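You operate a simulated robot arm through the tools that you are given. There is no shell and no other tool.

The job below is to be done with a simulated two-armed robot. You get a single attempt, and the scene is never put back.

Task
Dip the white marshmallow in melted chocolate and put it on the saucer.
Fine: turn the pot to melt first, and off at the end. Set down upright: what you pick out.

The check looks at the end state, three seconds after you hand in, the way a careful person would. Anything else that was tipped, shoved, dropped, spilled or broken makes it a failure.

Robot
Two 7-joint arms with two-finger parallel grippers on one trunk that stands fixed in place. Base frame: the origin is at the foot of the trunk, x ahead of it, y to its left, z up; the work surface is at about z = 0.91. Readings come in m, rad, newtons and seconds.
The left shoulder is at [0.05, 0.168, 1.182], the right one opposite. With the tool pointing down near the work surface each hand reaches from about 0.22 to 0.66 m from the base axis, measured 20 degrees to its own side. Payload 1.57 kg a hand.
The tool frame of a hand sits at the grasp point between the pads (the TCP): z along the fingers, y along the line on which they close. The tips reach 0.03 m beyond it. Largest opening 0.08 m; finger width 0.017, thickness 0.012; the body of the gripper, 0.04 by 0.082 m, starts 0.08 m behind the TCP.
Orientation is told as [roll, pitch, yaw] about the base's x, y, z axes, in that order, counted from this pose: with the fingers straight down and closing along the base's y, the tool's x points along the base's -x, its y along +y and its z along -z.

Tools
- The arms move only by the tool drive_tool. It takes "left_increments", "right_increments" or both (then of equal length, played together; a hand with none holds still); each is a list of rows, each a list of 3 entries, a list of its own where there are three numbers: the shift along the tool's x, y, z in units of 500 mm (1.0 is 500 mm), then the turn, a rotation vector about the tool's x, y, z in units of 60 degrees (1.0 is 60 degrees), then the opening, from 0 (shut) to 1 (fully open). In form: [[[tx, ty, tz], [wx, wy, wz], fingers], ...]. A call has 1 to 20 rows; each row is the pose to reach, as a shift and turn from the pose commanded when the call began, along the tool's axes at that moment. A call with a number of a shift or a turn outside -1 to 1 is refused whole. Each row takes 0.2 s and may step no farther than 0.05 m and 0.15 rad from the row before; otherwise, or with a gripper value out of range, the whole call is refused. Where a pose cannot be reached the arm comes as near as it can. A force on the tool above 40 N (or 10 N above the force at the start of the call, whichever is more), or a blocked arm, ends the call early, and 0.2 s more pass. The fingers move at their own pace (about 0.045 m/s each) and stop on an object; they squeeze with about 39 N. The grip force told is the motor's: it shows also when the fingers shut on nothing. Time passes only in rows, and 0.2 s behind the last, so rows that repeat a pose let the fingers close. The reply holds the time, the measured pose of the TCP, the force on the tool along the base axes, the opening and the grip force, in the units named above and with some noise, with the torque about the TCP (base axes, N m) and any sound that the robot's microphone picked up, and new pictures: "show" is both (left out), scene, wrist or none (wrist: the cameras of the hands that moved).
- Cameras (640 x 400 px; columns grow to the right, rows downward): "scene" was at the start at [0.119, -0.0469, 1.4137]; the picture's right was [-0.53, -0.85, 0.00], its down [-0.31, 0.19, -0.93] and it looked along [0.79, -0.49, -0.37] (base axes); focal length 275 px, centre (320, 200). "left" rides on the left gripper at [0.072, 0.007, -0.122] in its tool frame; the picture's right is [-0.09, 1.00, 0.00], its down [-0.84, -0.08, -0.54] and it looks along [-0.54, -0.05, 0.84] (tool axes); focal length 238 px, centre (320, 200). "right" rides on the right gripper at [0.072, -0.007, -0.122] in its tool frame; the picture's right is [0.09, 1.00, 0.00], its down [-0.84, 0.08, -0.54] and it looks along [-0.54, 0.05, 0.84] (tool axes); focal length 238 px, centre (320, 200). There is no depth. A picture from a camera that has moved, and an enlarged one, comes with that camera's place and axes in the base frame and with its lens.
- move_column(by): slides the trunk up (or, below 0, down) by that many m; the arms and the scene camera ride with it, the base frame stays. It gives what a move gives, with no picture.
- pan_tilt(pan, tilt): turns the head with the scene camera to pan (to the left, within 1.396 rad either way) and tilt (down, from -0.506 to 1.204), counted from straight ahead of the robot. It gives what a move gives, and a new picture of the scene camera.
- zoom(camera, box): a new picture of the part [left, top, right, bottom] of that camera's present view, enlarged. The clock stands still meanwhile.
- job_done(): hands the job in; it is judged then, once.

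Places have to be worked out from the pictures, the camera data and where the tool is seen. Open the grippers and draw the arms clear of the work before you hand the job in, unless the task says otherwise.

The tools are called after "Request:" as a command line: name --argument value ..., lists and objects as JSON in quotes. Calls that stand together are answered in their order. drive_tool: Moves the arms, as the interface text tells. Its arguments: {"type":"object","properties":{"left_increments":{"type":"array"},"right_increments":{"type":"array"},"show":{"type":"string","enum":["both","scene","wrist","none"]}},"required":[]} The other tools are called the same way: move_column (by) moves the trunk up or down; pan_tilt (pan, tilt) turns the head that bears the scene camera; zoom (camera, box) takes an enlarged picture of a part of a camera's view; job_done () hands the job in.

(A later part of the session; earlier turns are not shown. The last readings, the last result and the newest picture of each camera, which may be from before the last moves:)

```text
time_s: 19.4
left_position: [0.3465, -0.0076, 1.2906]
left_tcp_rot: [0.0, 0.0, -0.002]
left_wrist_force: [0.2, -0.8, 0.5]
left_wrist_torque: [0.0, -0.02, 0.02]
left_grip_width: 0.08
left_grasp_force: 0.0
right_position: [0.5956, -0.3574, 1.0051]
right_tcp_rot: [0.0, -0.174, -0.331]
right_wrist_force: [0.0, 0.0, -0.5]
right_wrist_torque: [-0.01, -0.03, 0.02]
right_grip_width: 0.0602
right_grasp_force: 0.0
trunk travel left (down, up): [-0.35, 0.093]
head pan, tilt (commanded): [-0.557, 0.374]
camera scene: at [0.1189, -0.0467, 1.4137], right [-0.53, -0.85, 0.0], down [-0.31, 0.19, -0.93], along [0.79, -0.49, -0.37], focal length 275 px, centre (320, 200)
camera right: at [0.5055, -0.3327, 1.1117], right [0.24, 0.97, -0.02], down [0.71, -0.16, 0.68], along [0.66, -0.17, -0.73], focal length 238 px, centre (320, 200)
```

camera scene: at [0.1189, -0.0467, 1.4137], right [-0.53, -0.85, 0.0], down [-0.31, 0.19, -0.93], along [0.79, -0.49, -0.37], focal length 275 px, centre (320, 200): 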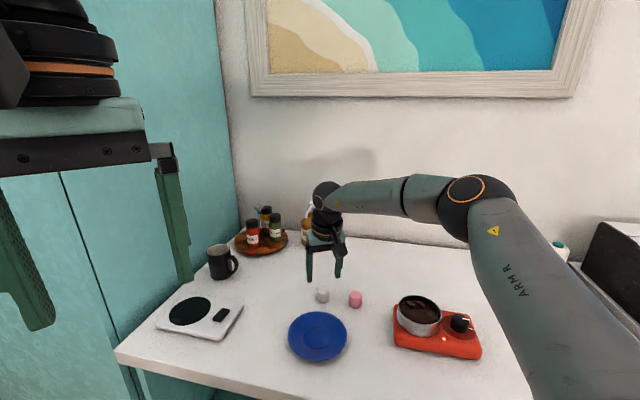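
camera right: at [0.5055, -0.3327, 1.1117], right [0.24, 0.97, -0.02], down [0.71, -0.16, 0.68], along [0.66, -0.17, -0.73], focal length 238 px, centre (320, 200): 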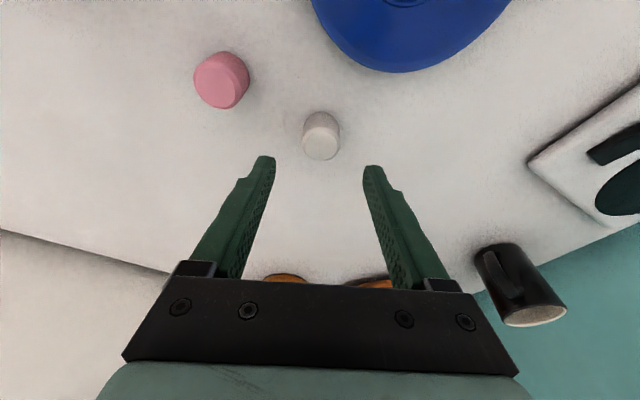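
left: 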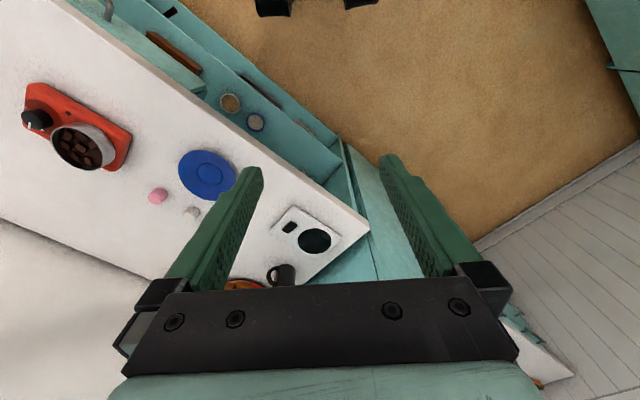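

The 10° tilt reaches. I enlarge the wrist view to align exactly on the marshmallow, and check the chocolate.

Request:
zoom --camera "right" --box '[260, 90, 400, 180]'

Request:
zoom --camera "scene" --box '[380, 270, 500, 370]'

Request:
zoom --camera "scene" --box '[280, 230, 380, 320]'

```text
4.44 times, centred on (330, 135) of right
camera zoom: at [0.5055, -0.3327, 1.1117], right [0.24, 0.97, -0.02], down [0.71, -0.16, 0.68], along [0.66, -0.17, -0.73], focal length 1059 px, centre (276, 489)
```

zoom: 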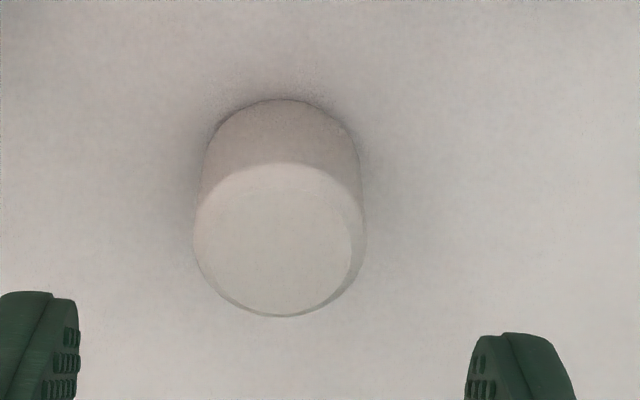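

```text
4.00 times, centred on (440, 320) of scene
camera zoom: at [0.1189, -0.0467, 1.4137], right [-0.53, -0.85, 0.0], down [-0.31, 0.19, -0.93], along [0.79, -0.49, -0.37], focal length 1098 px, centre (-160, -280)
```

zoom: 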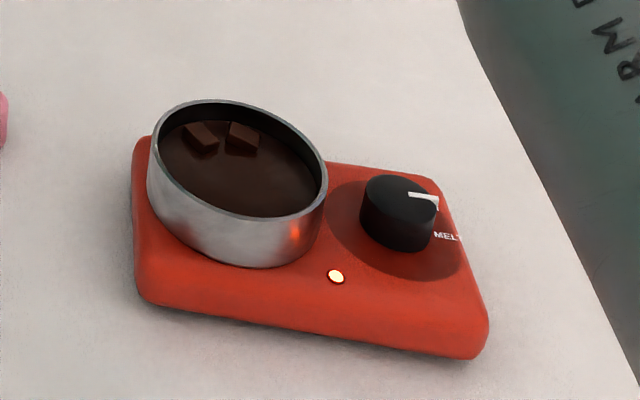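

```text
4.44 times, centred on (330, 275) of scene
camera zoom: at [0.1189, -0.0467, 1.4137], right [-0.53, -0.85, 0.0], down [-0.31, 0.19, -0.93], along [0.79, -0.49, -0.37], focal length 1221 px, centre (276, -133)
```

zoom: 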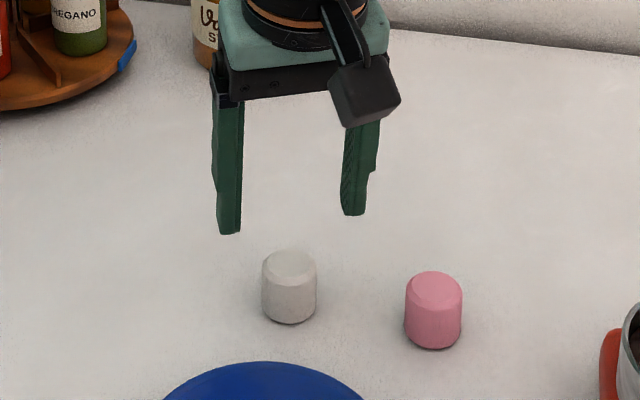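

Two chunks still remain and are melting. The marshmallow is about 31 mm wide and 30 mm high, standing at (0.601, -0.358); I descend so the tips cover its upper half (tips at z≈0.923).

Request:
drive_tool --right_increments '[[[0.0051, 0.0008, 0.0345], [0, 0, 0], 0.75], [[0.0101, 0.0016, 0.069], [0, 0, 0], 0.75], [[0.0152, 0.0024, 0.1036], [0, 0, 0], 0.75], [[0.0152, 0.0024, 0.1036], [0, 0, 0], 0.75]]' --show "both"

Request:
zoom --camera "right" --box '[250, 110, 390, 200]'

Request:
zoom --camera "scene" --box '[280, 230, 380, 320]'

```text
time_s: 20.4
left_position: [0.3476, -0.0083, 1.2918]
left_tcp_rot: [0.001, -0.001, 0.0]
left_wrist_force: [0.7, 0.1, 0.3]
left_wrist_torque: [0.01, -0.03, 0.01]
left_grip_width: 0.0802
left_grasp_force: 0.0
right_position: [0.586, -0.3585, 0.9561]
right_tcp_rot: [0.0, -0.177, -0.332]
right_wrist_force: [-0.2, 0.9, 0.1]
right_wrist_torque: [0.03, -0.01, -0.02]
right_grip_width: 0.0603
right_grasp_force: 0.1
right hand out of reach, approached as far as the arm can: row 2, 3, 4
trunk travel left (down, up): [-0.35, 0.093]
head pan, tilt (commanded): [-0.557, 0.374]
camera scene: at [0.1189, -0.0469, 1.4137], right [-0.53, -0.85, 0.0], down [-0.31, 0.19, -0.93], along [0.79, -0.49, -0.37], focal length 275 px, centre (320, 200)
camera right: at [0.4961, -0.334, 1.0632], right [0.24, 0.97, -0.02], down [0.71, -0.16, 0.68], along [0.66, -0.17, -0.73], focal length 238 px, centre (320, 200)
```

scene: 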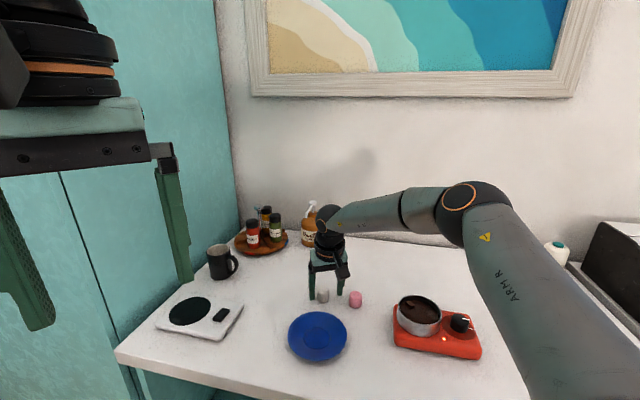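
right: 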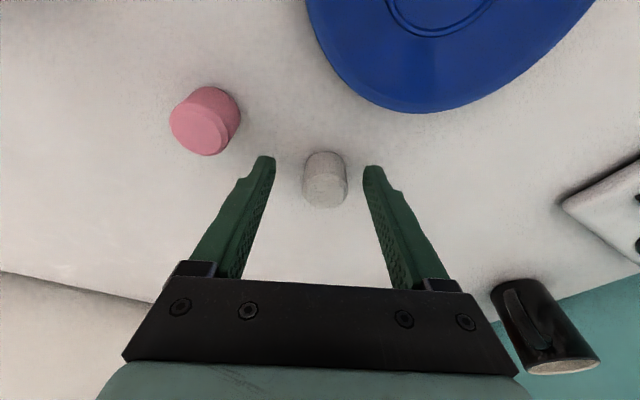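

```text
4.44 times, centred on (320, 155) of right
camera zoom: at [0.4961, -0.334, 1.0632], right [0.24, 0.97, -0.02], down [0.71, -0.16, 0.68], along [0.66, -0.17, -0.73], focal length 1059 px, centre (320, 400)
```

zoom: 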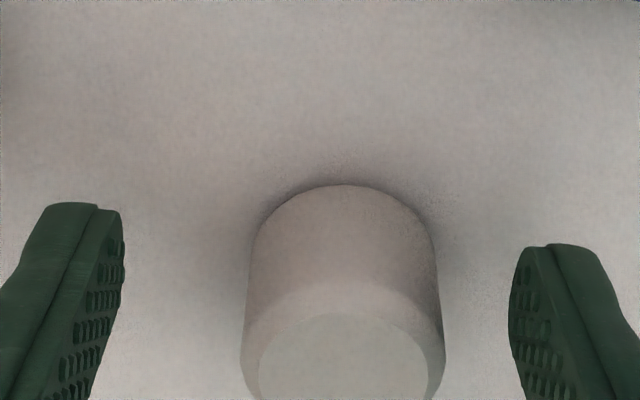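

```text
4.44 times, centred on (330, 275) of scene
camera zoom: at [0.1189, -0.0469, 1.4137], right [-0.53, -0.85, 0.0], down [-0.31, 0.19, -0.93], along [0.79, -0.49, -0.37], focal length 1221 px, centre (276, -133)
```

zoom: 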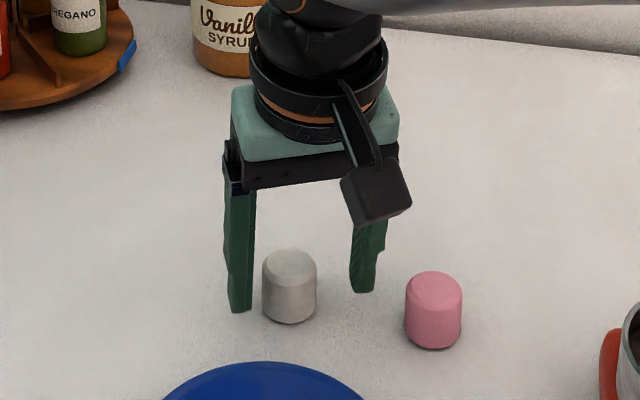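

At the low height the arm ends 1.1 cm short because the wrist drops below the shoulder. I lift the hand clear, then lower the trunk by 0.10 m to bring the shoulder level with the wrist and gain reach.

Request:
drive_tool --right_increments '[[[-0.0087, 0, -0.0493], [0, 0, 0], 0.75], [[-0.0174, 0, -0.0985], [0, 0, 0], 0.75], [[-0.0075, 0, -0.164], [0, 0, 0], 0.75], [[0.0023, 0, -0.229], [0, 0, 0], 0.75], [[0.0122, 0, -0.2946], [0, 0, 0], 0.75], [[0.0122, 0, -0.2946], [0, 0, 0], 0.75]]' --show "none"

```text
time_s: 21.8
left_position: [0.3471, -0.0098, 1.2905]
left_tcp_rot: [0.0, -0.001, 0.001]
left_wrist_force: [0.0, 0.1, 1.5]
left_wrist_torque: [0.01, 0.03, -0.02]
left_grip_width: 0.0803
left_grasp_force: 0.1
right_position: [0.5561, -0.3504, 1.099]
right_tcp_rot: [-0.001, -0.175, -0.33]
right_wrist_force: [0.0, 0.1, 0.1]
right_wrist_torque: [0.01, -0.01, 0.01]
right_grip_width: 0.0596
right_grasp_force: 0.1
trunk travel left (down, up): [-0.35, 0.093]
head pan, tilt (commanded): [-0.557, 0.374]
```

The hand is at (0.556, -0.350, 1.099), clear of everything. I lower the trunk by 0.10 m.

Request:
move_column --by -0.1

```text
time_s: 23.1
left_position: [0.3468, -0.0085, 1.1909]
left_tcp_rot: [0.0, -0.001, -0.001]
left_wrist_force: [-0.3, 0.4, 0.0]
left_wrist_torque: [0.0, -0.02, -0.01]
left_grip_width: 0.0801
left_grasp_force: 0.1
right_position: [0.5558, -0.3492, 0.9999]
right_tcp_rot: [0.0, -0.174, -0.331]
right_wrist_force: [-0.6, 0.7, -0.3]
right_wrist_torque: [0.02, -0.01, 0.03]
right_grip_width: 0.0599
right_grasp_force: 0.1
trunk travel left (down, up): [-0.25, 0.193]
head pan, tilt (commanded): [-0.557, 0.374]
```

Trunk is down and the hand is at z≈1.0. I move over the marshmallow and look before descending.

Request:
drive_tool --right_increments '[[[-0.041, 0.0066, 0.0072], [0, 0, 0], 0.75], [[-0.082, 0.0132, 0.0144], [0, 0, 0], 0.75], [[-0.082, 0.0132, 0.0144], [0, 0, 0], 0.75]]' --show "both"

Request:
zoom --camera "right" --box '[250, 90, 390, 180]'

```text
time_s: 23.9
left_position: [0.3475, -0.0099, 1.1918]
left_tcp_rot: [0.0, -0.001, -0.001]
left_wrist_force: [0.0, -0.1, -0.8]
left_wrist_torque: [0.0, 0.02, -0.01]
left_grip_width: 0.0802
left_grasp_force: 0.1
right_position: [0.5977, -0.3563, 0.9995]
right_tcp_rot: [0.0, -0.174, -0.333]
right_wrist_force: [1.1, -0.2, -1.3]
right_wrist_torque: [0.0, 0.0, -0.03]
right_grip_width: 0.0598
right_grasp_force: 0.1
trunk travel left (down, up): [-0.25, 0.193]
head pan, tilt (commanded): [-0.557, 0.374]
camera scene: at [0.1189, -0.0468, 1.3137], right [-0.53, -0.85, 0.0], down [-0.31, 0.19, -0.93], along [0.79, -0.49, -0.37], focal length 275 px, centre (320, 200)
camera right: at [0.5082, -0.331, 1.1074], right [0.24, 0.97, -0.02], down [0.72, -0.16, 0.68], along [0.66, -0.17, -0.73], focal length 238 px, centre (320, 200)
```

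scene: 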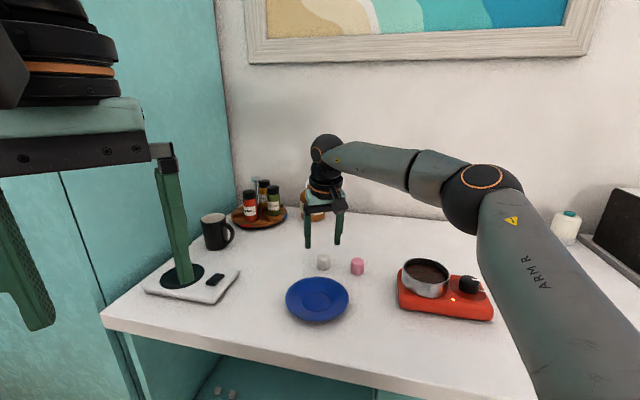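
right: 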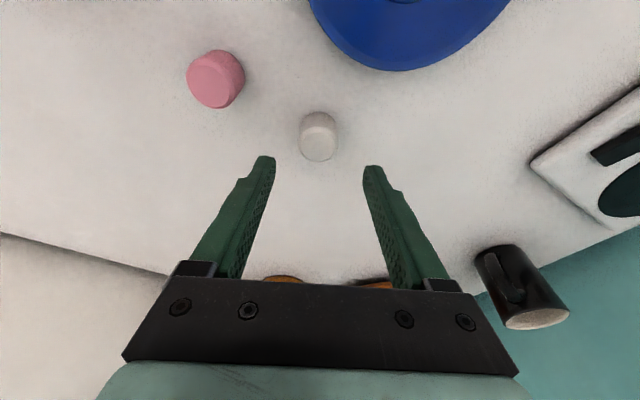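

```text
4.44 times, centred on (320, 135) of right
camera zoom: at [0.5082, -0.331, 1.1074], right [0.24, 0.97, -0.02], down [0.72, -0.16, 0.68], along [0.66, -0.17, -0.73], focal length 1059 px, centre (320, 489)
```

zoom: 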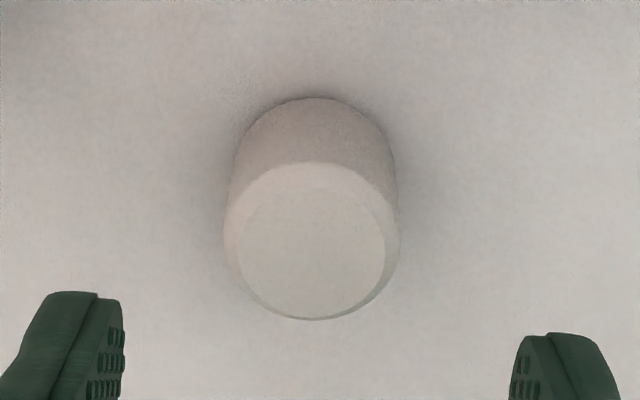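

All chunks have melted. The marshmallow is about 1–2 mm toward the hand's -y side; I correct that and descend so the tips straddle its upper half.

Request:
drive_tool --right_increments '[[[0.006, -0.0026, 0.0305], [0, 0, 0], 0.75], [[0.0121, -0.0026, 0.061], [0, 0, 0], 0.75], [[0.0182, -0.0026, 0.0916], [0, 0, 0], 0.75], [[0.0182, -0.0026, 0.0916], [0, 0, 0], 0.75]]' --show "both"

Request:
zoom --camera "right" --box '[250, 120, 390, 210]'

Request:
zoom --camera "scene" --box '[280, 200, 380, 290]'

```text
time_s: 24.9
left_position: [0.3474, -0.0081, 1.1911]
left_tcp_rot: [0.001, -0.001, -0.001]
left_wrist_force: [0.1, 0.5, -0.1]
left_wrist_torque: [0.0, 0.01, 0.0]
left_grip_width: 0.0801
left_grasp_force: 0.1
right_position: [0.5949, -0.3573, 0.9535]
right_tcp_rot: [-0.001, -0.176, -0.331]
right_wrist_force: [0.7, 0.6, -0.1]
right_wrist_torque: [-0.04, 0.0, 0.0]
right_grip_width: 0.06
right_grasp_force: 0.1
trunk travel left (down, up): [-0.25, 0.193]
head pan, tilt (commanded): [-0.557, 0.374]
camera scene: at [0.119, -0.0469, 1.3137], right [-0.53, -0.85, 0.0], down [-0.31, 0.19, -0.93], along [0.79, -0.49, -0.37], focal length 275 px, centre (320, 200)
camera right: at [0.5049, -0.3329, 1.0612], right [0.24, 0.97, -0.02], down [0.72, -0.16, 0.68], along [0.66, -0.17, -0.73], focal length 238 px, centre (320, 200)
```

scene: 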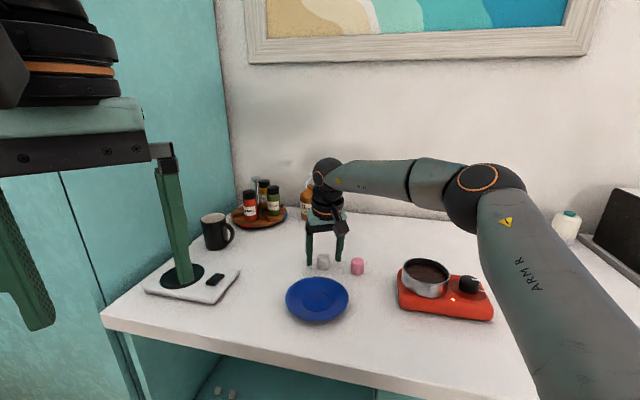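
right: 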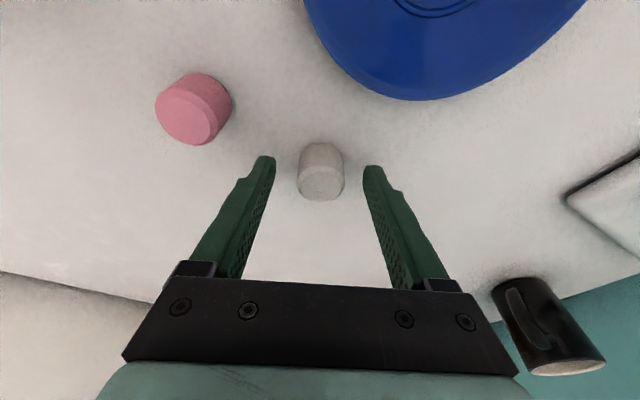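

```text
4.44 times, centred on (320, 165) of right
camera zoom: at [0.5049, -0.3329, 1.0612], right [0.24, 0.97, -0.02], down [0.72, -0.16, 0.68], along [0.66, -0.17, -0.73], focal length 1059 px, centre (320, 356)
```

zoom: 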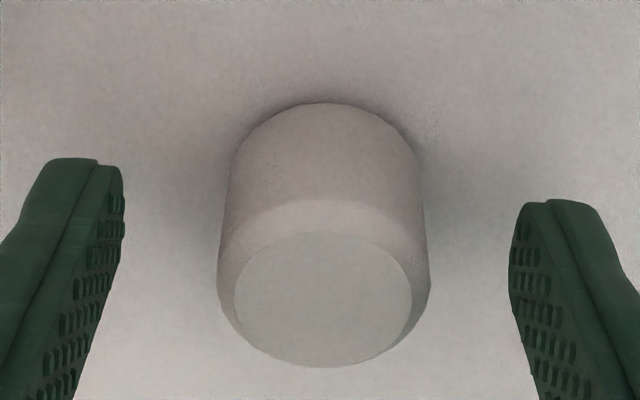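

```text
4.44 times, centred on (330, 245) of scene
camera zoom: at [0.119, -0.0469, 1.3137], right [-0.53, -0.85, 0.0], down [-0.31, 0.19, -0.93], along [0.79, -0.49, -0.37], focal length 1221 px, centre (276, 0)
```

zoom: 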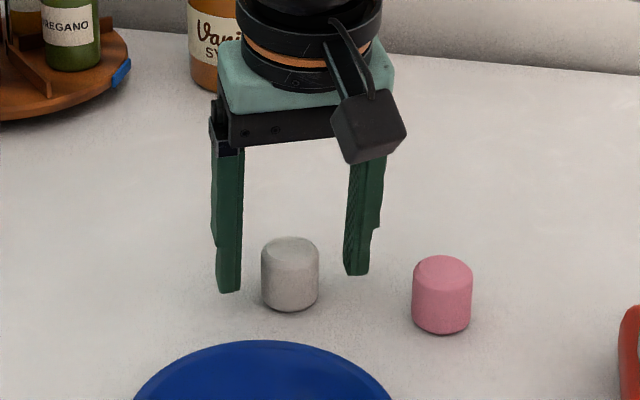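

The marshmallow is centred between the fingers and sits about 3 mm ahead of the pads' middle. I nudge forward 3 mm, then close gently on it.

Request:
drive_tool --right_increments '[[[-0.0052, 0, 0.005], [0, 0, 0], 0.75], [[-0.0052, 0, 0.005], [0, 0, 0], 0.6], [[-0.0052, 0, 0.005], [0, 0, 0], 0.5], [[-0.0052, 0, 0.005], [0, 0, 0], 0.4], [[-0.0052, 0, 0.005], [0, 0, 0], 0.3], [[-0.0052, 0, 0.005], [0, 0, 0], 0.3], [[-0.0052, 0, 0.005], [0, 0, 0], 0.3]]' --show "both"

Request:
zoom --camera "right" --box '[250, 120, 390, 210]'

Request:
zoom --camera "scene" --box '[280, 200, 380, 290]'

```text
time_s: 26.5
left_position: [0.3471, -0.0082, 1.1921]
left_tcp_rot: [0.001, 0.001, 0.0]
left_wrist_force: [0.2, -0.2, 0.0]
left_wrist_torque: [-0.01, 0.02, 0.03]
left_grip_width: 0.08
left_grasp_force: 0.0
right_position: [0.5983, -0.3577, 0.9523]
right_tcp_rot: [-0.001, -0.176, -0.331]
right_wrist_force: [0.1, 0.5, -0.1]
right_wrist_torque: [0.0, -0.02, 0.01]
right_grip_width: 0.0284
right_grasp_force: 39.0
trunk travel left (down, up): [-0.25, 0.193]
head pan, tilt (commanded): [-0.557, 0.374]
camera scene: at [0.119, -0.0469, 1.3137], right [-0.53, -0.85, 0.0], down [-0.31, 0.19, -0.93], along [0.79, -0.49, -0.37], focal length 275 px, centre (320, 200)
camera right: at [0.508, -0.334, 1.0596], right [0.24, 0.97, -0.02], down [0.72, -0.16, 0.68], along [0.66, -0.17, -0.73], focal length 238 px, centre (320, 200)
```

scene: 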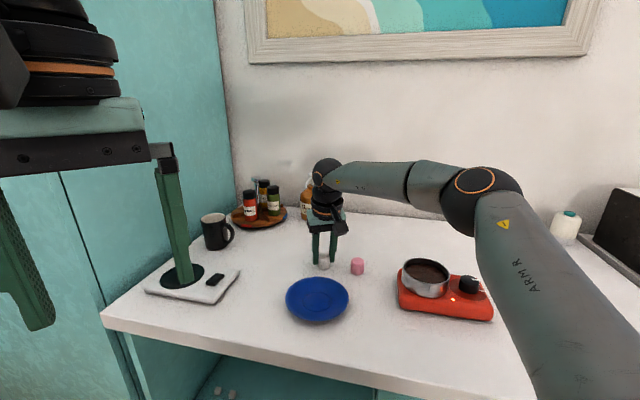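
right: 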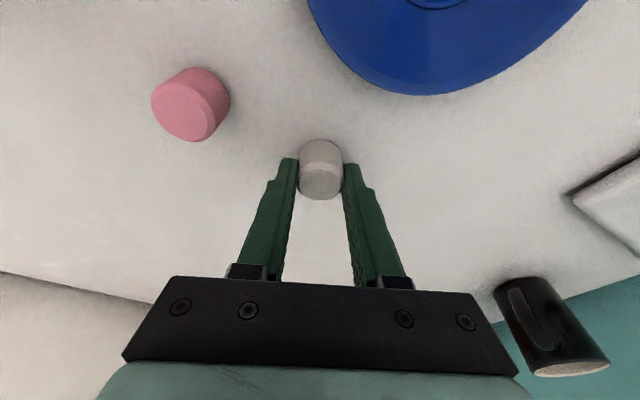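

```text
4.44 times, centred on (320, 165) of right
camera zoom: at [0.508, -0.334, 1.0596], right [0.24, 0.97, -0.02], down [0.72, -0.16, 0.68], along [0.66, -0.17, -0.73], focal length 1059 px, centre (320, 356)
```

zoom: 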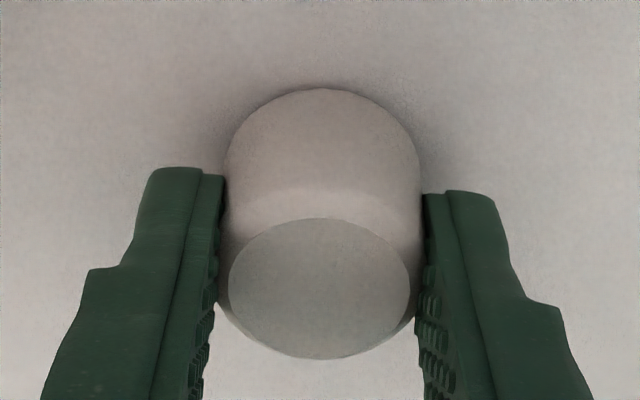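

```text
4.44 times, centred on (330, 245) of scene
camera zoom: at [0.119, -0.0469, 1.3137], right [-0.53, -0.85, 0.0], down [-0.31, 0.19, -0.93], along [0.79, -0.49, -0.37], focal length 1221 px, centre (276, 0)
```

zoom: 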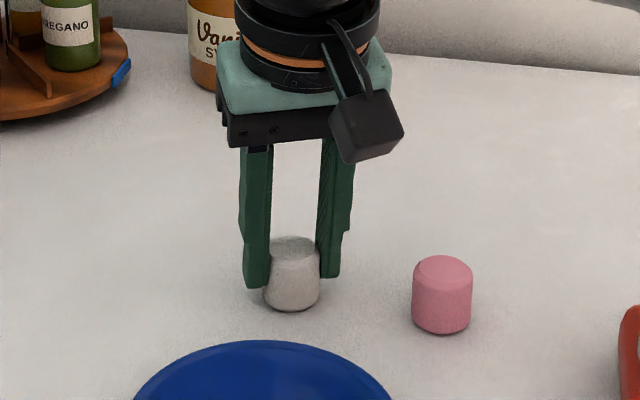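

The marshmallow is held (28 mm, 39 N). I lift it 6 cm slowly and check that it comes along upright.

Request:
drive_tool --right_increments '[[[-0.0053, 0, -0.0295], [0, 0, 0], 0.3], [[-0.0105, 0, -0.0591], [0, 0, 0], 0.3], [[-0.0158, 0, -0.0886], [0, 0, 0], 0.3], [[-0.021, 0, -0.1182], [0, 0, 0], 0.3]]' --show "both"

Request:
zoom --camera "scene" --box '[280, 180, 380, 280]'

Request:
zoom --camera "scene" --box '[385, 240, 505, 330]'

```text
time_s: 27.5
left_position: [0.3482, -0.009, 1.191]
left_tcp_rot: [0.001, 0.001, -0.001]
left_wrist_force: [0.2, 0.2, 0.3]
left_wrist_torque: [-0.02, -0.03, 0.01]
left_grip_width: 0.08
left_grasp_force: 0.1
right_position: [0.5969, -0.3594, 1.01]
right_tcp_rot: [0.0, -0.175, -0.331]
right_wrist_force: [0.4, -0.4, 0.0]
right_wrist_torque: [0.02, -0.02, -0.01]
right_grip_width: 0.0283
right_grasp_force: 38.3
trunk travel left (down, up): [-0.25, 0.193]
head pan, tilt (commanded): [-0.557, 0.374]
camera scene: at [0.1189, -0.0469, 1.3137], right [-0.53, -0.85, 0.0], down [-0.31, 0.19, -0.93], along [0.79, -0.49, -0.37], focal length 275 px, centre (320, 200)
camera right: at [0.5085, -0.3343, 1.1179], right [0.24, 0.97, -0.02], down [0.72, -0.16, 0.68], along [0.66, -0.17, -0.73], focal length 238 px, centre (320, 200)
```

scene: 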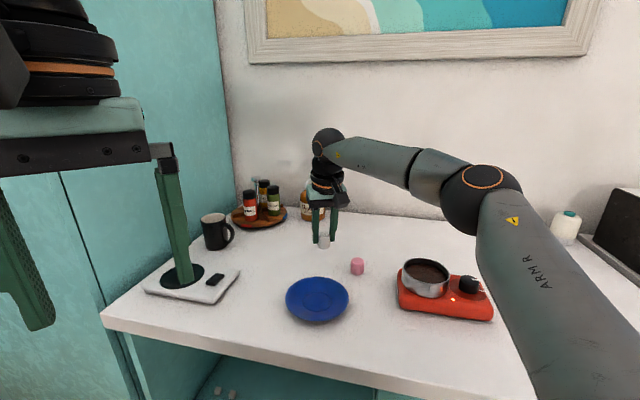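
right: 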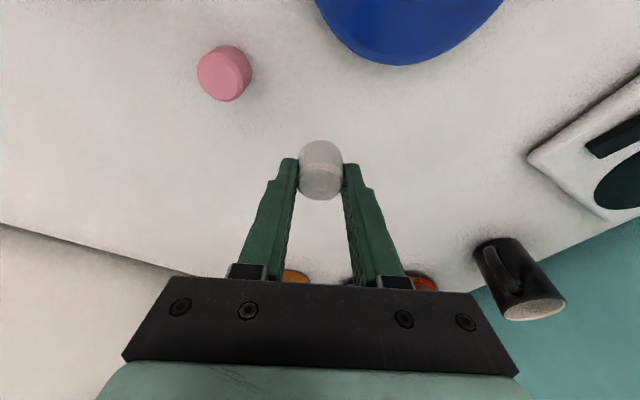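

```text
4.00 times, centred on (330, 230) of scene
camera zoom: at [0.1189, -0.0469, 1.3137], right [-0.53, -0.85, 0.0], down [-0.31, 0.19, -0.93], along [0.79, -0.49, -0.37], focal length 1098 px, centre (280, 80)
```

zoom: 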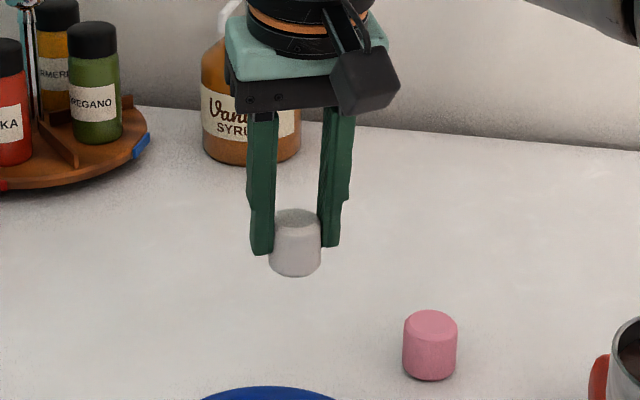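

```text
4.44 times, centred on (445, 285) of scene
camera zoom: at [0.1189, -0.0469, 1.3137], right [-0.53, -0.85, 0.0], down [-0.31, 0.19, -0.93], along [0.79, -0.49, -0.37], focal length 1221 px, centre (-236, -178)
```

zoom: 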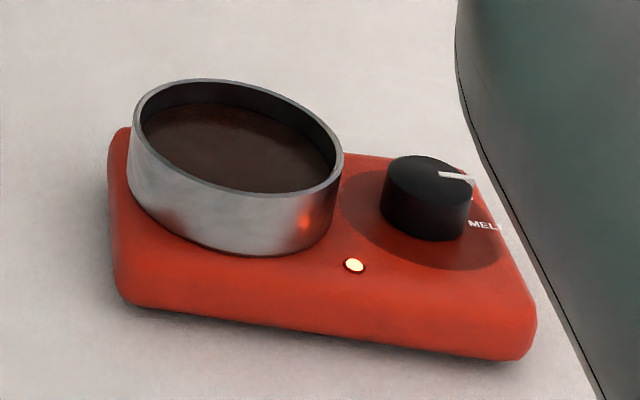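

The marshmallow hangs upright and the chocolate is now a smooth liquid, its surface about 12 mm below the rim (z≈0.966). I carry the marshmallow over the pot centre at TCP z≈1.06.

Request:
drive_tool --right_increments '[[[0.0365, -0.0433, -0.03], [0, 0, 0], 0.3], [[0.0731, -0.0866, -0.06], [0, 0, 0], 0.3], [[0.1096, -0.1298, -0.085], [0, 0, 0], 0.3], [[0.1461, -0.1731, -0.105], [0, 0, 0], 0.3], [[0.1826, -0.2164, -0.125], [0, 0, 0], 0.3], [[0.2192, -0.2597, -0.14], [0, 0, 0], 0.3], [[0.2557, -0.3029, -0.15], [0, 0, 0], 0.3], [[0.2922, -0.3462, -0.1534], [0, 0, 0], 0.3], [[0.2922, -0.3462, -0.1534], [0, 0, 0], 0.3]]' --show "both"

Request:
zoom --camera "scene" --box '[385, 210, 505, 330]'

Request:
zoom --camera "right" --box '[230, 80, 410, 220]'

```text
time_s: 29.5
left_position: [0.3479, -0.0092, 1.1908]
left_tcp_rot: [0.0, 0.001, 0.001]
left_wrist_force: [-0.6, -0.9, -0.4]
left_wrist_torque: [-0.04, 0.03, -0.01]
left_grip_width: 0.0798
left_grasp_force: 0.0
right_position: [0.3929, -0.4717, 1.0603]
right_tcp_rot: [0.0, -0.174, -0.332]
right_wrist_force: [0.3, -0.3, 0.0]
right_wrist_torque: [-0.02, -0.01, 0.01]
right_grip_width: 0.0282
right_grasp_force: 38.7
trunk travel left (down, up): [-0.25, 0.193]
head pan, tilt (commanded): [-0.557, 0.374]
camera scene: at [0.1189, -0.0469, 1.3137], right [-0.53, -0.85, 0.0], down [-0.31, 0.19, -0.93], along [0.79, -0.49, -0.37], focal length 275 px, centre (320, 200)
camera right: at [0.3033, -0.4472, 1.1679], right [0.24, 0.97, -0.02], down [0.72, -0.16, 0.68], along [0.66, -0.17, -0.73], focal length 238 px, centre (320, 200)
```

scene: 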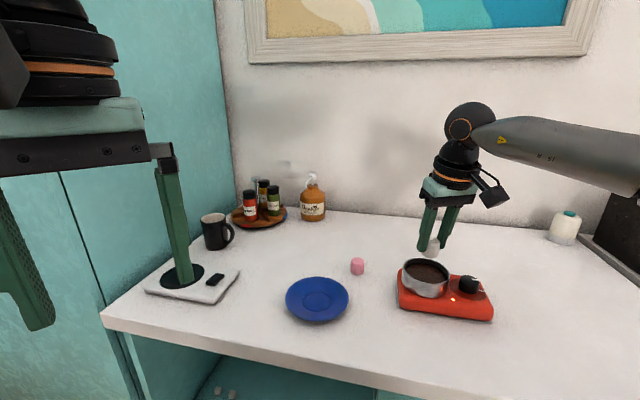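
right: 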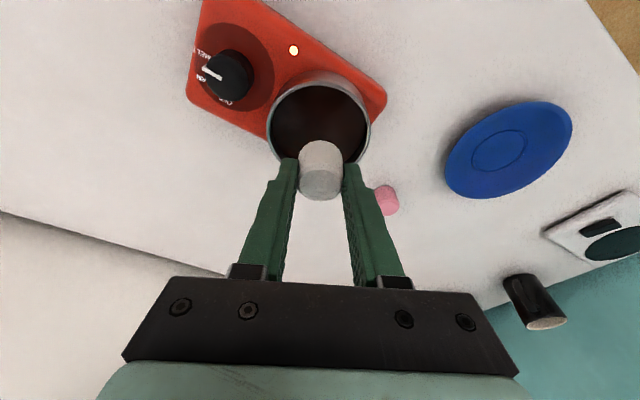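

```text
3.33 times, centred on (445, 270) of scene
camera zoom: at [0.1189, -0.0469, 1.3137], right [-0.53, -0.85, 0.0], down [-0.31, 0.19, -0.93], along [0.79, -0.49, -0.37], focal length 915 px, centre (-97, -33)
```

zoom: 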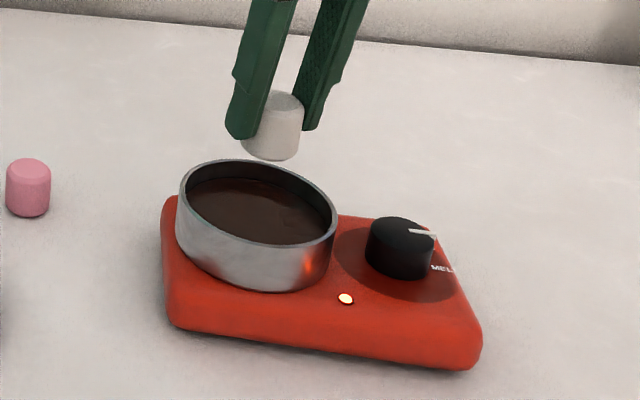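

```text
2.86 times, centred on (320, 150) of right
camera zoom: at [0.3033, -0.4472, 1.1679], right [0.24, 0.97, -0.02], down [0.72, -0.16, 0.68], along [0.66, -0.17, -0.73], focal length 681 px, centre (320, 343)
```

zoom: 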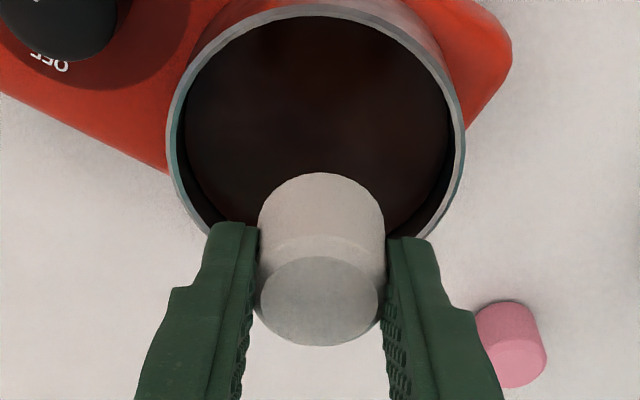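

The marshmallow is centred over the pot within a few mm (pot ≈ (0.396, -0.473)). I lower it straight down until its base is near the chocolate surface and look.

Request:
drive_tool --right_increments '[[[0.0057, 0, 0.0295], [0, 0, 0], 0.3], [[0.0114, 0, 0.0589], [0, 0, 0], 0.3], [[0.0171, 0, 0.0884], [0, 0, 0], 0.3], [[0.0209, 0, 0.108], [0, 0, 0], 0.3]]' --show "both"

Request:
zoom --camera "scene" --box '[385, 230, 505, 330]'

Request:
zoom --camera "right" --box '[230, 80, 410, 220]'

```text
time_s: 30.5
left_position: [0.3458, -0.0086, 1.192]
left_tcp_rot: [-0.002, -0.002, 0.0]
left_wrist_force: [0.3, -0.3, -0.4]
left_wrist_torque: [-0.02, 0.01, 0.04]
left_grip_width: 0.0798
left_grasp_force: 0.0
right_position: [0.392, -0.4693, 1.0088]
right_tcp_rot: [-0.001, -0.183, -0.332]
right_wrist_force: [-3.8, -1.6, 15.9]
right_wrist_torque: [-0.08, 0.2, 0.02]
right_grip_width: 0.0285
right_grasp_force: 37.8
trunk travel left (down, up): [-0.25, 0.193]
head pan, tilt (commanded): [-0.557, 0.374]
camera scene: at [0.1176, -0.046, 1.3143], right [-0.53, -0.85, 0.0], down [-0.31, 0.19, -0.93], along [0.79, -0.49, -0.36], focal length 275 px, centre (320, 200)
camera right: at [0.3023, -0.4456, 1.1159], right [0.24, 0.97, -0.02], down [0.71, -0.16, 0.68], along [0.66, -0.18, -0.73], focal length 238 px, centre (320, 200)
```

scene: 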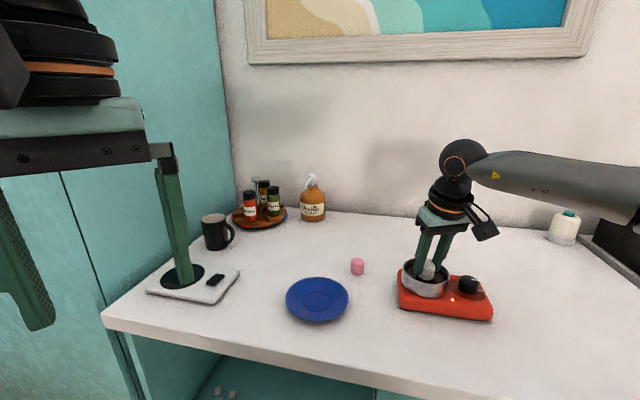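
right: 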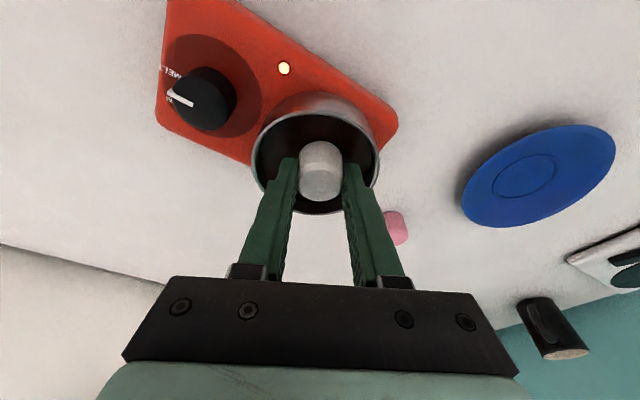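

```text
4.00 times, centred on (445, 280) of scene
camera zoom: at [0.1176, -0.046, 1.3143], right [-0.53, -0.85, 0.0], down [-0.31, 0.19, -0.93], along [0.79, -0.49, -0.36], focal length 1098 px, centre (-180, -120)
```

zoom: 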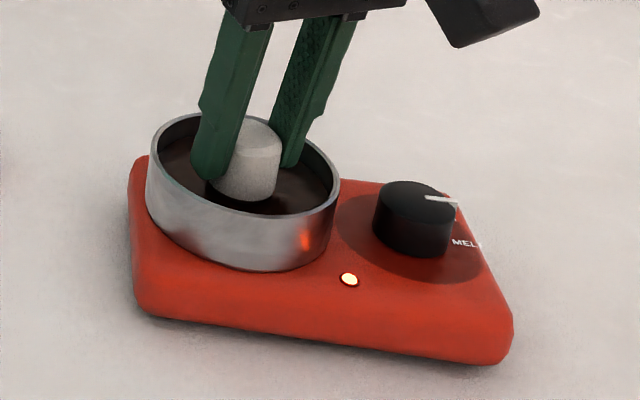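

```text
2.86 times, centred on (320, 150) of right
camera zoom: at [0.3023, -0.4456, 1.1159], right [0.24, 0.97, -0.02], down [0.71, -0.16, 0.68], along [0.66, -0.18, -0.73], focal length 681 px, centre (320, 343)
```

zoom: 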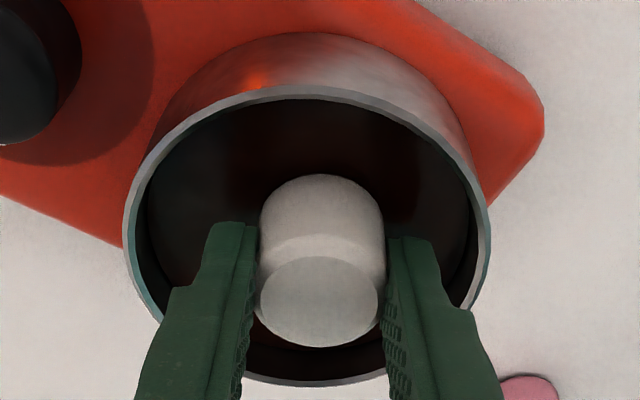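

A 16 N upward force appeared with the marshmallow's base at z≈0.967: it is resting on something firm at about the chocolate surface. I back up 3 cm at once and inspect the marshmallow's base and the pot.

Request:
drive_tool --right_increments '[[[-0.0053, 0, -0.0295], [0, 0, 0], 0.3], [[-0.0105, 0, -0.0591], [0, 0, 0], 0.3], [[-0.0158, 0, -0.0886], [0, 0, 0], 0.3]]' --show "both"

Request:
zoom --camera "scene" --box '[395, 220, 465, 310]'

Request:
zoom --camera "right" --box '[230, 60, 410, 210]'

```text
time_s: 31.3
left_position: [0.3477, -0.0093, 1.1906]
left_tcp_rot: [0.0, 0.0, 0.0]
left_wrist_force: [-0.3, 0.8, 0.0]
left_wrist_torque: [-0.03, -0.02, 0.0]
left_grip_width: 0.0796
left_grasp_force: 0.0
right_position: [0.3918, -0.4703, 1.0521]
right_tcp_rot: [0.001, -0.176, -0.332]
right_wrist_force: [-0.3, -0.2, -0.7]
right_wrist_torque: [0.03, 0.04, -0.02]
right_grip_width: 0.028
right_grasp_force: 38.1
trunk travel left (down, up): [-0.25, 0.193]
head pan, tilt (commanded): [-0.557, 0.374]
camera scene: at [0.1188, -0.0467, 1.3137], right [-0.53, -0.85, 0.0], down [-0.31, 0.19, -0.93], along [0.79, -0.49, -0.37], focal length 275 px, centre (320, 200)
camera right: at [0.3023, -0.4462, 1.1588], right [0.24, 0.97, -0.02], down [0.72, -0.16, 0.68], along [0.66, -0.17, -0.73], focal length 238 px, centre (320, 200)
```

scene: 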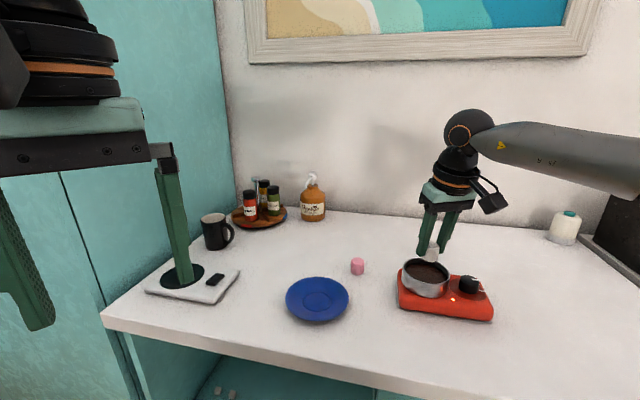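
right: 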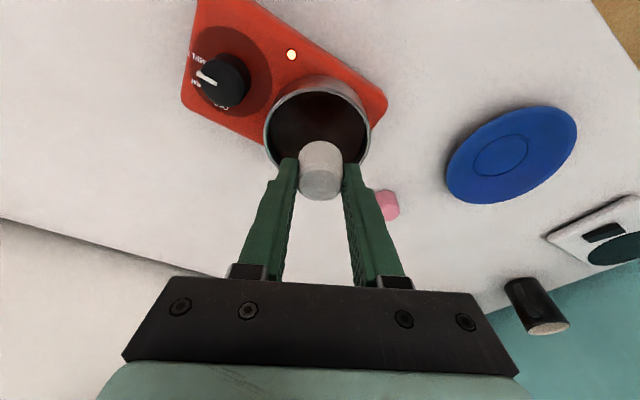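

```text
4.44 times, centred on (430, 265) of scene
camera zoom: at [0.1188, -0.0467, 1.3137], right [-0.53, -0.85, 0.0], down [-0.31, 0.19, -0.93], along [0.79, -0.49, -0.37], focal length 1221 px, centre (-169, -89)
```

zoom: 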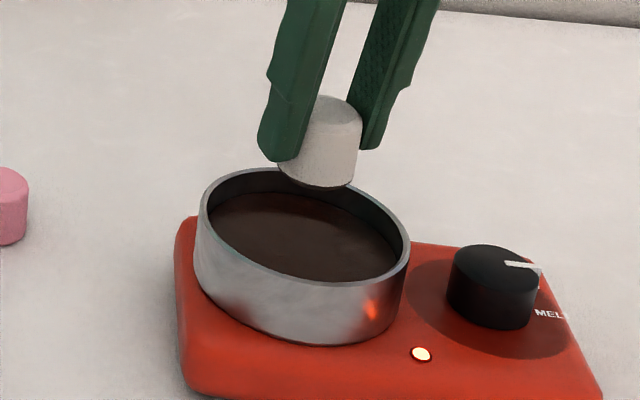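

```text
2.67 times, centred on (320, 135) of right
camera zoom: at [0.3023, -0.4462, 1.1588], right [0.24, 0.97, -0.02], down [0.72, -0.16, 0.68], along [0.66, -0.17, -0.73], focal length 636 px, centre (320, 373)
```

zoom: 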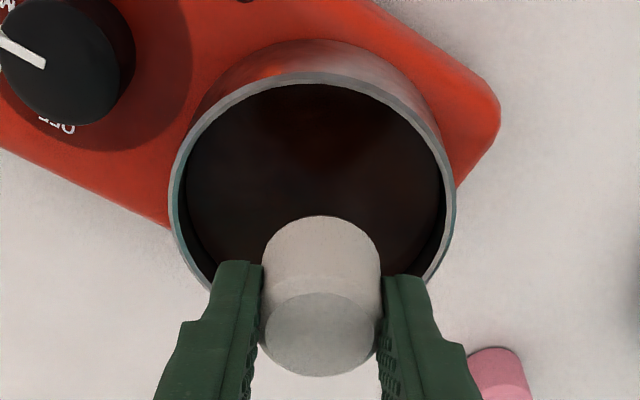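

Request:
zoom --camera "scene" --box '[417, 240, 447, 265]'

Request:
zoom --camera "right" --box '[290, 130, 350, 170]'

```text
16.00 times, centred on (432, 252) of scene
camera zoom: at [0.1188, -0.0467, 1.3137], right [-0.53, -0.85, 0.0], down [-0.31, 0.19, -0.93], along [0.79, -0.49, -0.37], focal length 4394 px, centre (-1472, -640)
```

zoom: 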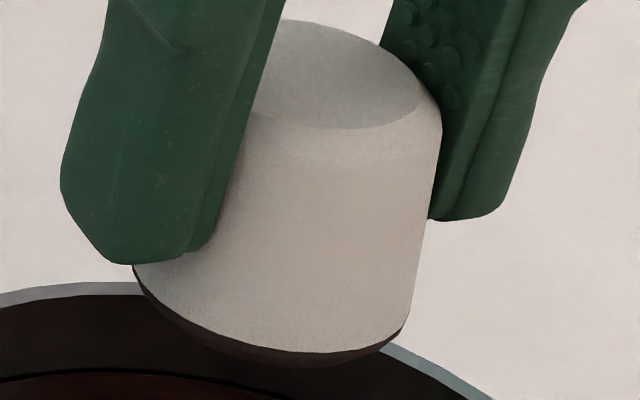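

```text
10.00 times, centred on (320, 150) of right
camera zoom: at [0.3023, -0.4462, 1.1588], right [0.24, 0.97, -0.02], down [0.72, -0.16, 0.68], along [0.66, -0.17, -0.73], focal length 2384 px, centre (320, 700)
```

zoom: 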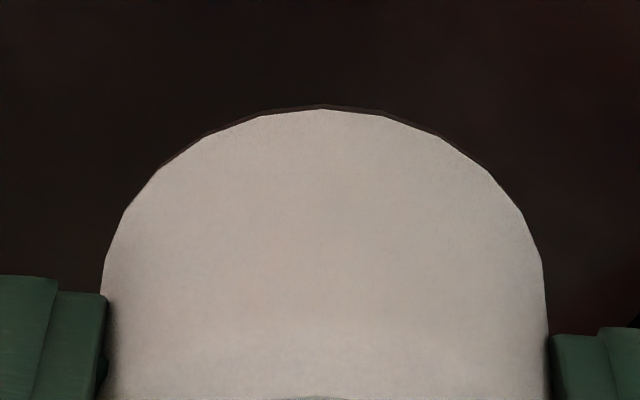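

The base has picked up only a thin (~3 mm) rim of chocolate, so it touched liquid but met resistance. I lower again more slowly and hold, to see whether the resistance fades (thick liquid) or stays (something solid).

Request:
drive_tool --right_increments '[[[0.0053, 0, 0.0295], [0, 0, 0], 0.3], [[0.0105, 0, 0.0591], [0, 0, 0], 0.3], [[0.0133, 0, 0.0746], [0, 0, 0], 0.3], [[0.0143, 0, 0.0806], [0, 0, 0], 0.3], [[0.0151, 0, 0.0846], [0, 0, 0], 0.3], [[0.0151, 0, 0.0846], [0, 0, 0], 0.3], [[0.0151, 0, 0.0846], [0, 0, 0], 0.3], [[0.0151, 0, 0.0846], [0, 0, 0], 0.3]]' --show "both"

Request:
zoom --camera "scene" --box '[400, 245, 460, 305]'

Request:
zoom --camera "right" --box '[240, 90, 400, 220]'

```text
time_s: 33.1
left_position: [0.347, -0.0092, 1.1912]
left_tcp_rot: [0.001, 0.001, 0.0]
left_wrist_force: [-0.3, -0.6, -0.9]
left_wrist_torque: [0.0, 0.0, 0.03]
left_grip_width: 0.0803
left_grasp_force: 0.1
right_position: [0.3915, -0.4708, 1.0086]
right_tcp_rot: [0.001, -0.176, -0.332]
right_wrist_force: [-0.4, -1.3, 6.1]
right_wrist_torque: [-0.02, -0.08, 0.01]
right_grip_width: 0.0281
right_grasp_force: 38.1
trunk travel left (down, up): [-0.25, 0.193]
head pan, tilt (commanded): [-0.557, 0.374]
camera scene: at [0.1186, -0.0466, 1.3138], right [-0.53, -0.85, 0.0], down [-0.31, 0.19, -0.93], along [0.79, -0.49, -0.37], focal length 275 px, centre (320, 200)
camera right: at [0.3027, -0.4466, 1.1167], right [0.24, 0.97, -0.02], down [0.71, -0.16, 0.68], along [0.66, -0.17, -0.73], focal length 238 px, centre (320, 200)
```

scene: 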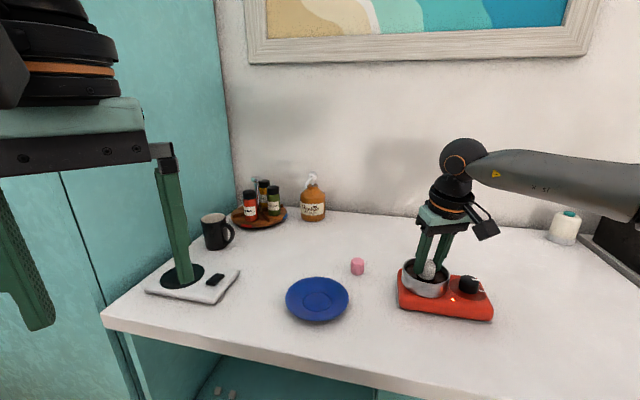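
right: 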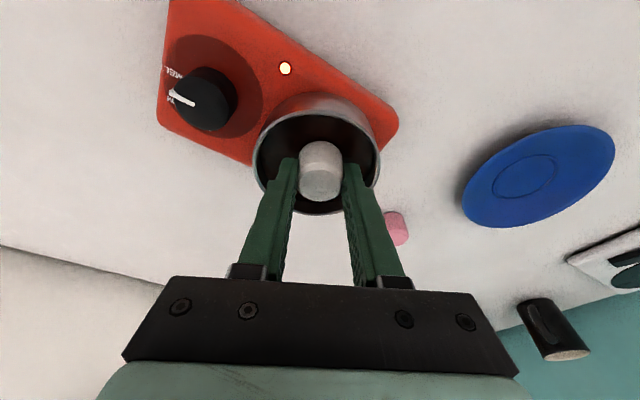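

```text
6.67 times, centred on (430, 275) of scene
camera zoom: at [0.1186, -0.0466, 1.3138], right [-0.53, -0.85, 0.0], down [-0.31, 0.19, -0.93], along [0.79, -0.49, -0.37], focal length 1831 px, centre (-413, -300)
```

zoom: 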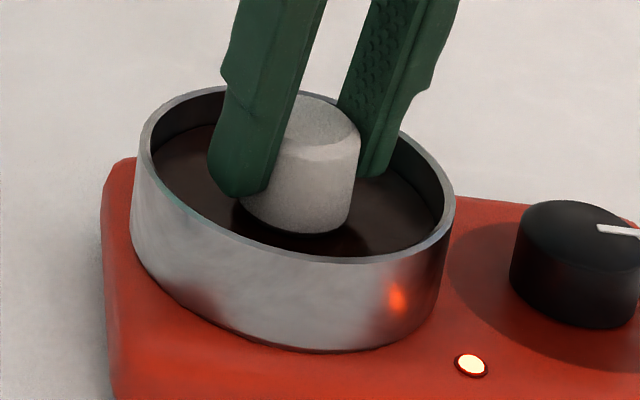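

```text
3.08 times, centred on (320, 155) of right
camera zoom: at [0.3027, -0.4466, 1.1167], right [0.24, 0.97, -0.02], down [0.71, -0.16, 0.68], along [0.66, -0.17, -0.73], focal length 733 px, centre (320, 338)
```

zoom: 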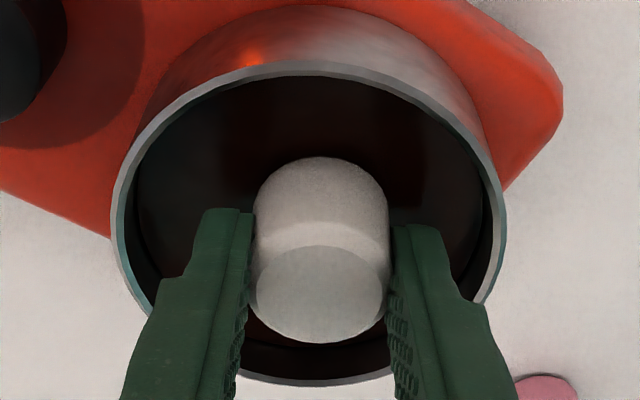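

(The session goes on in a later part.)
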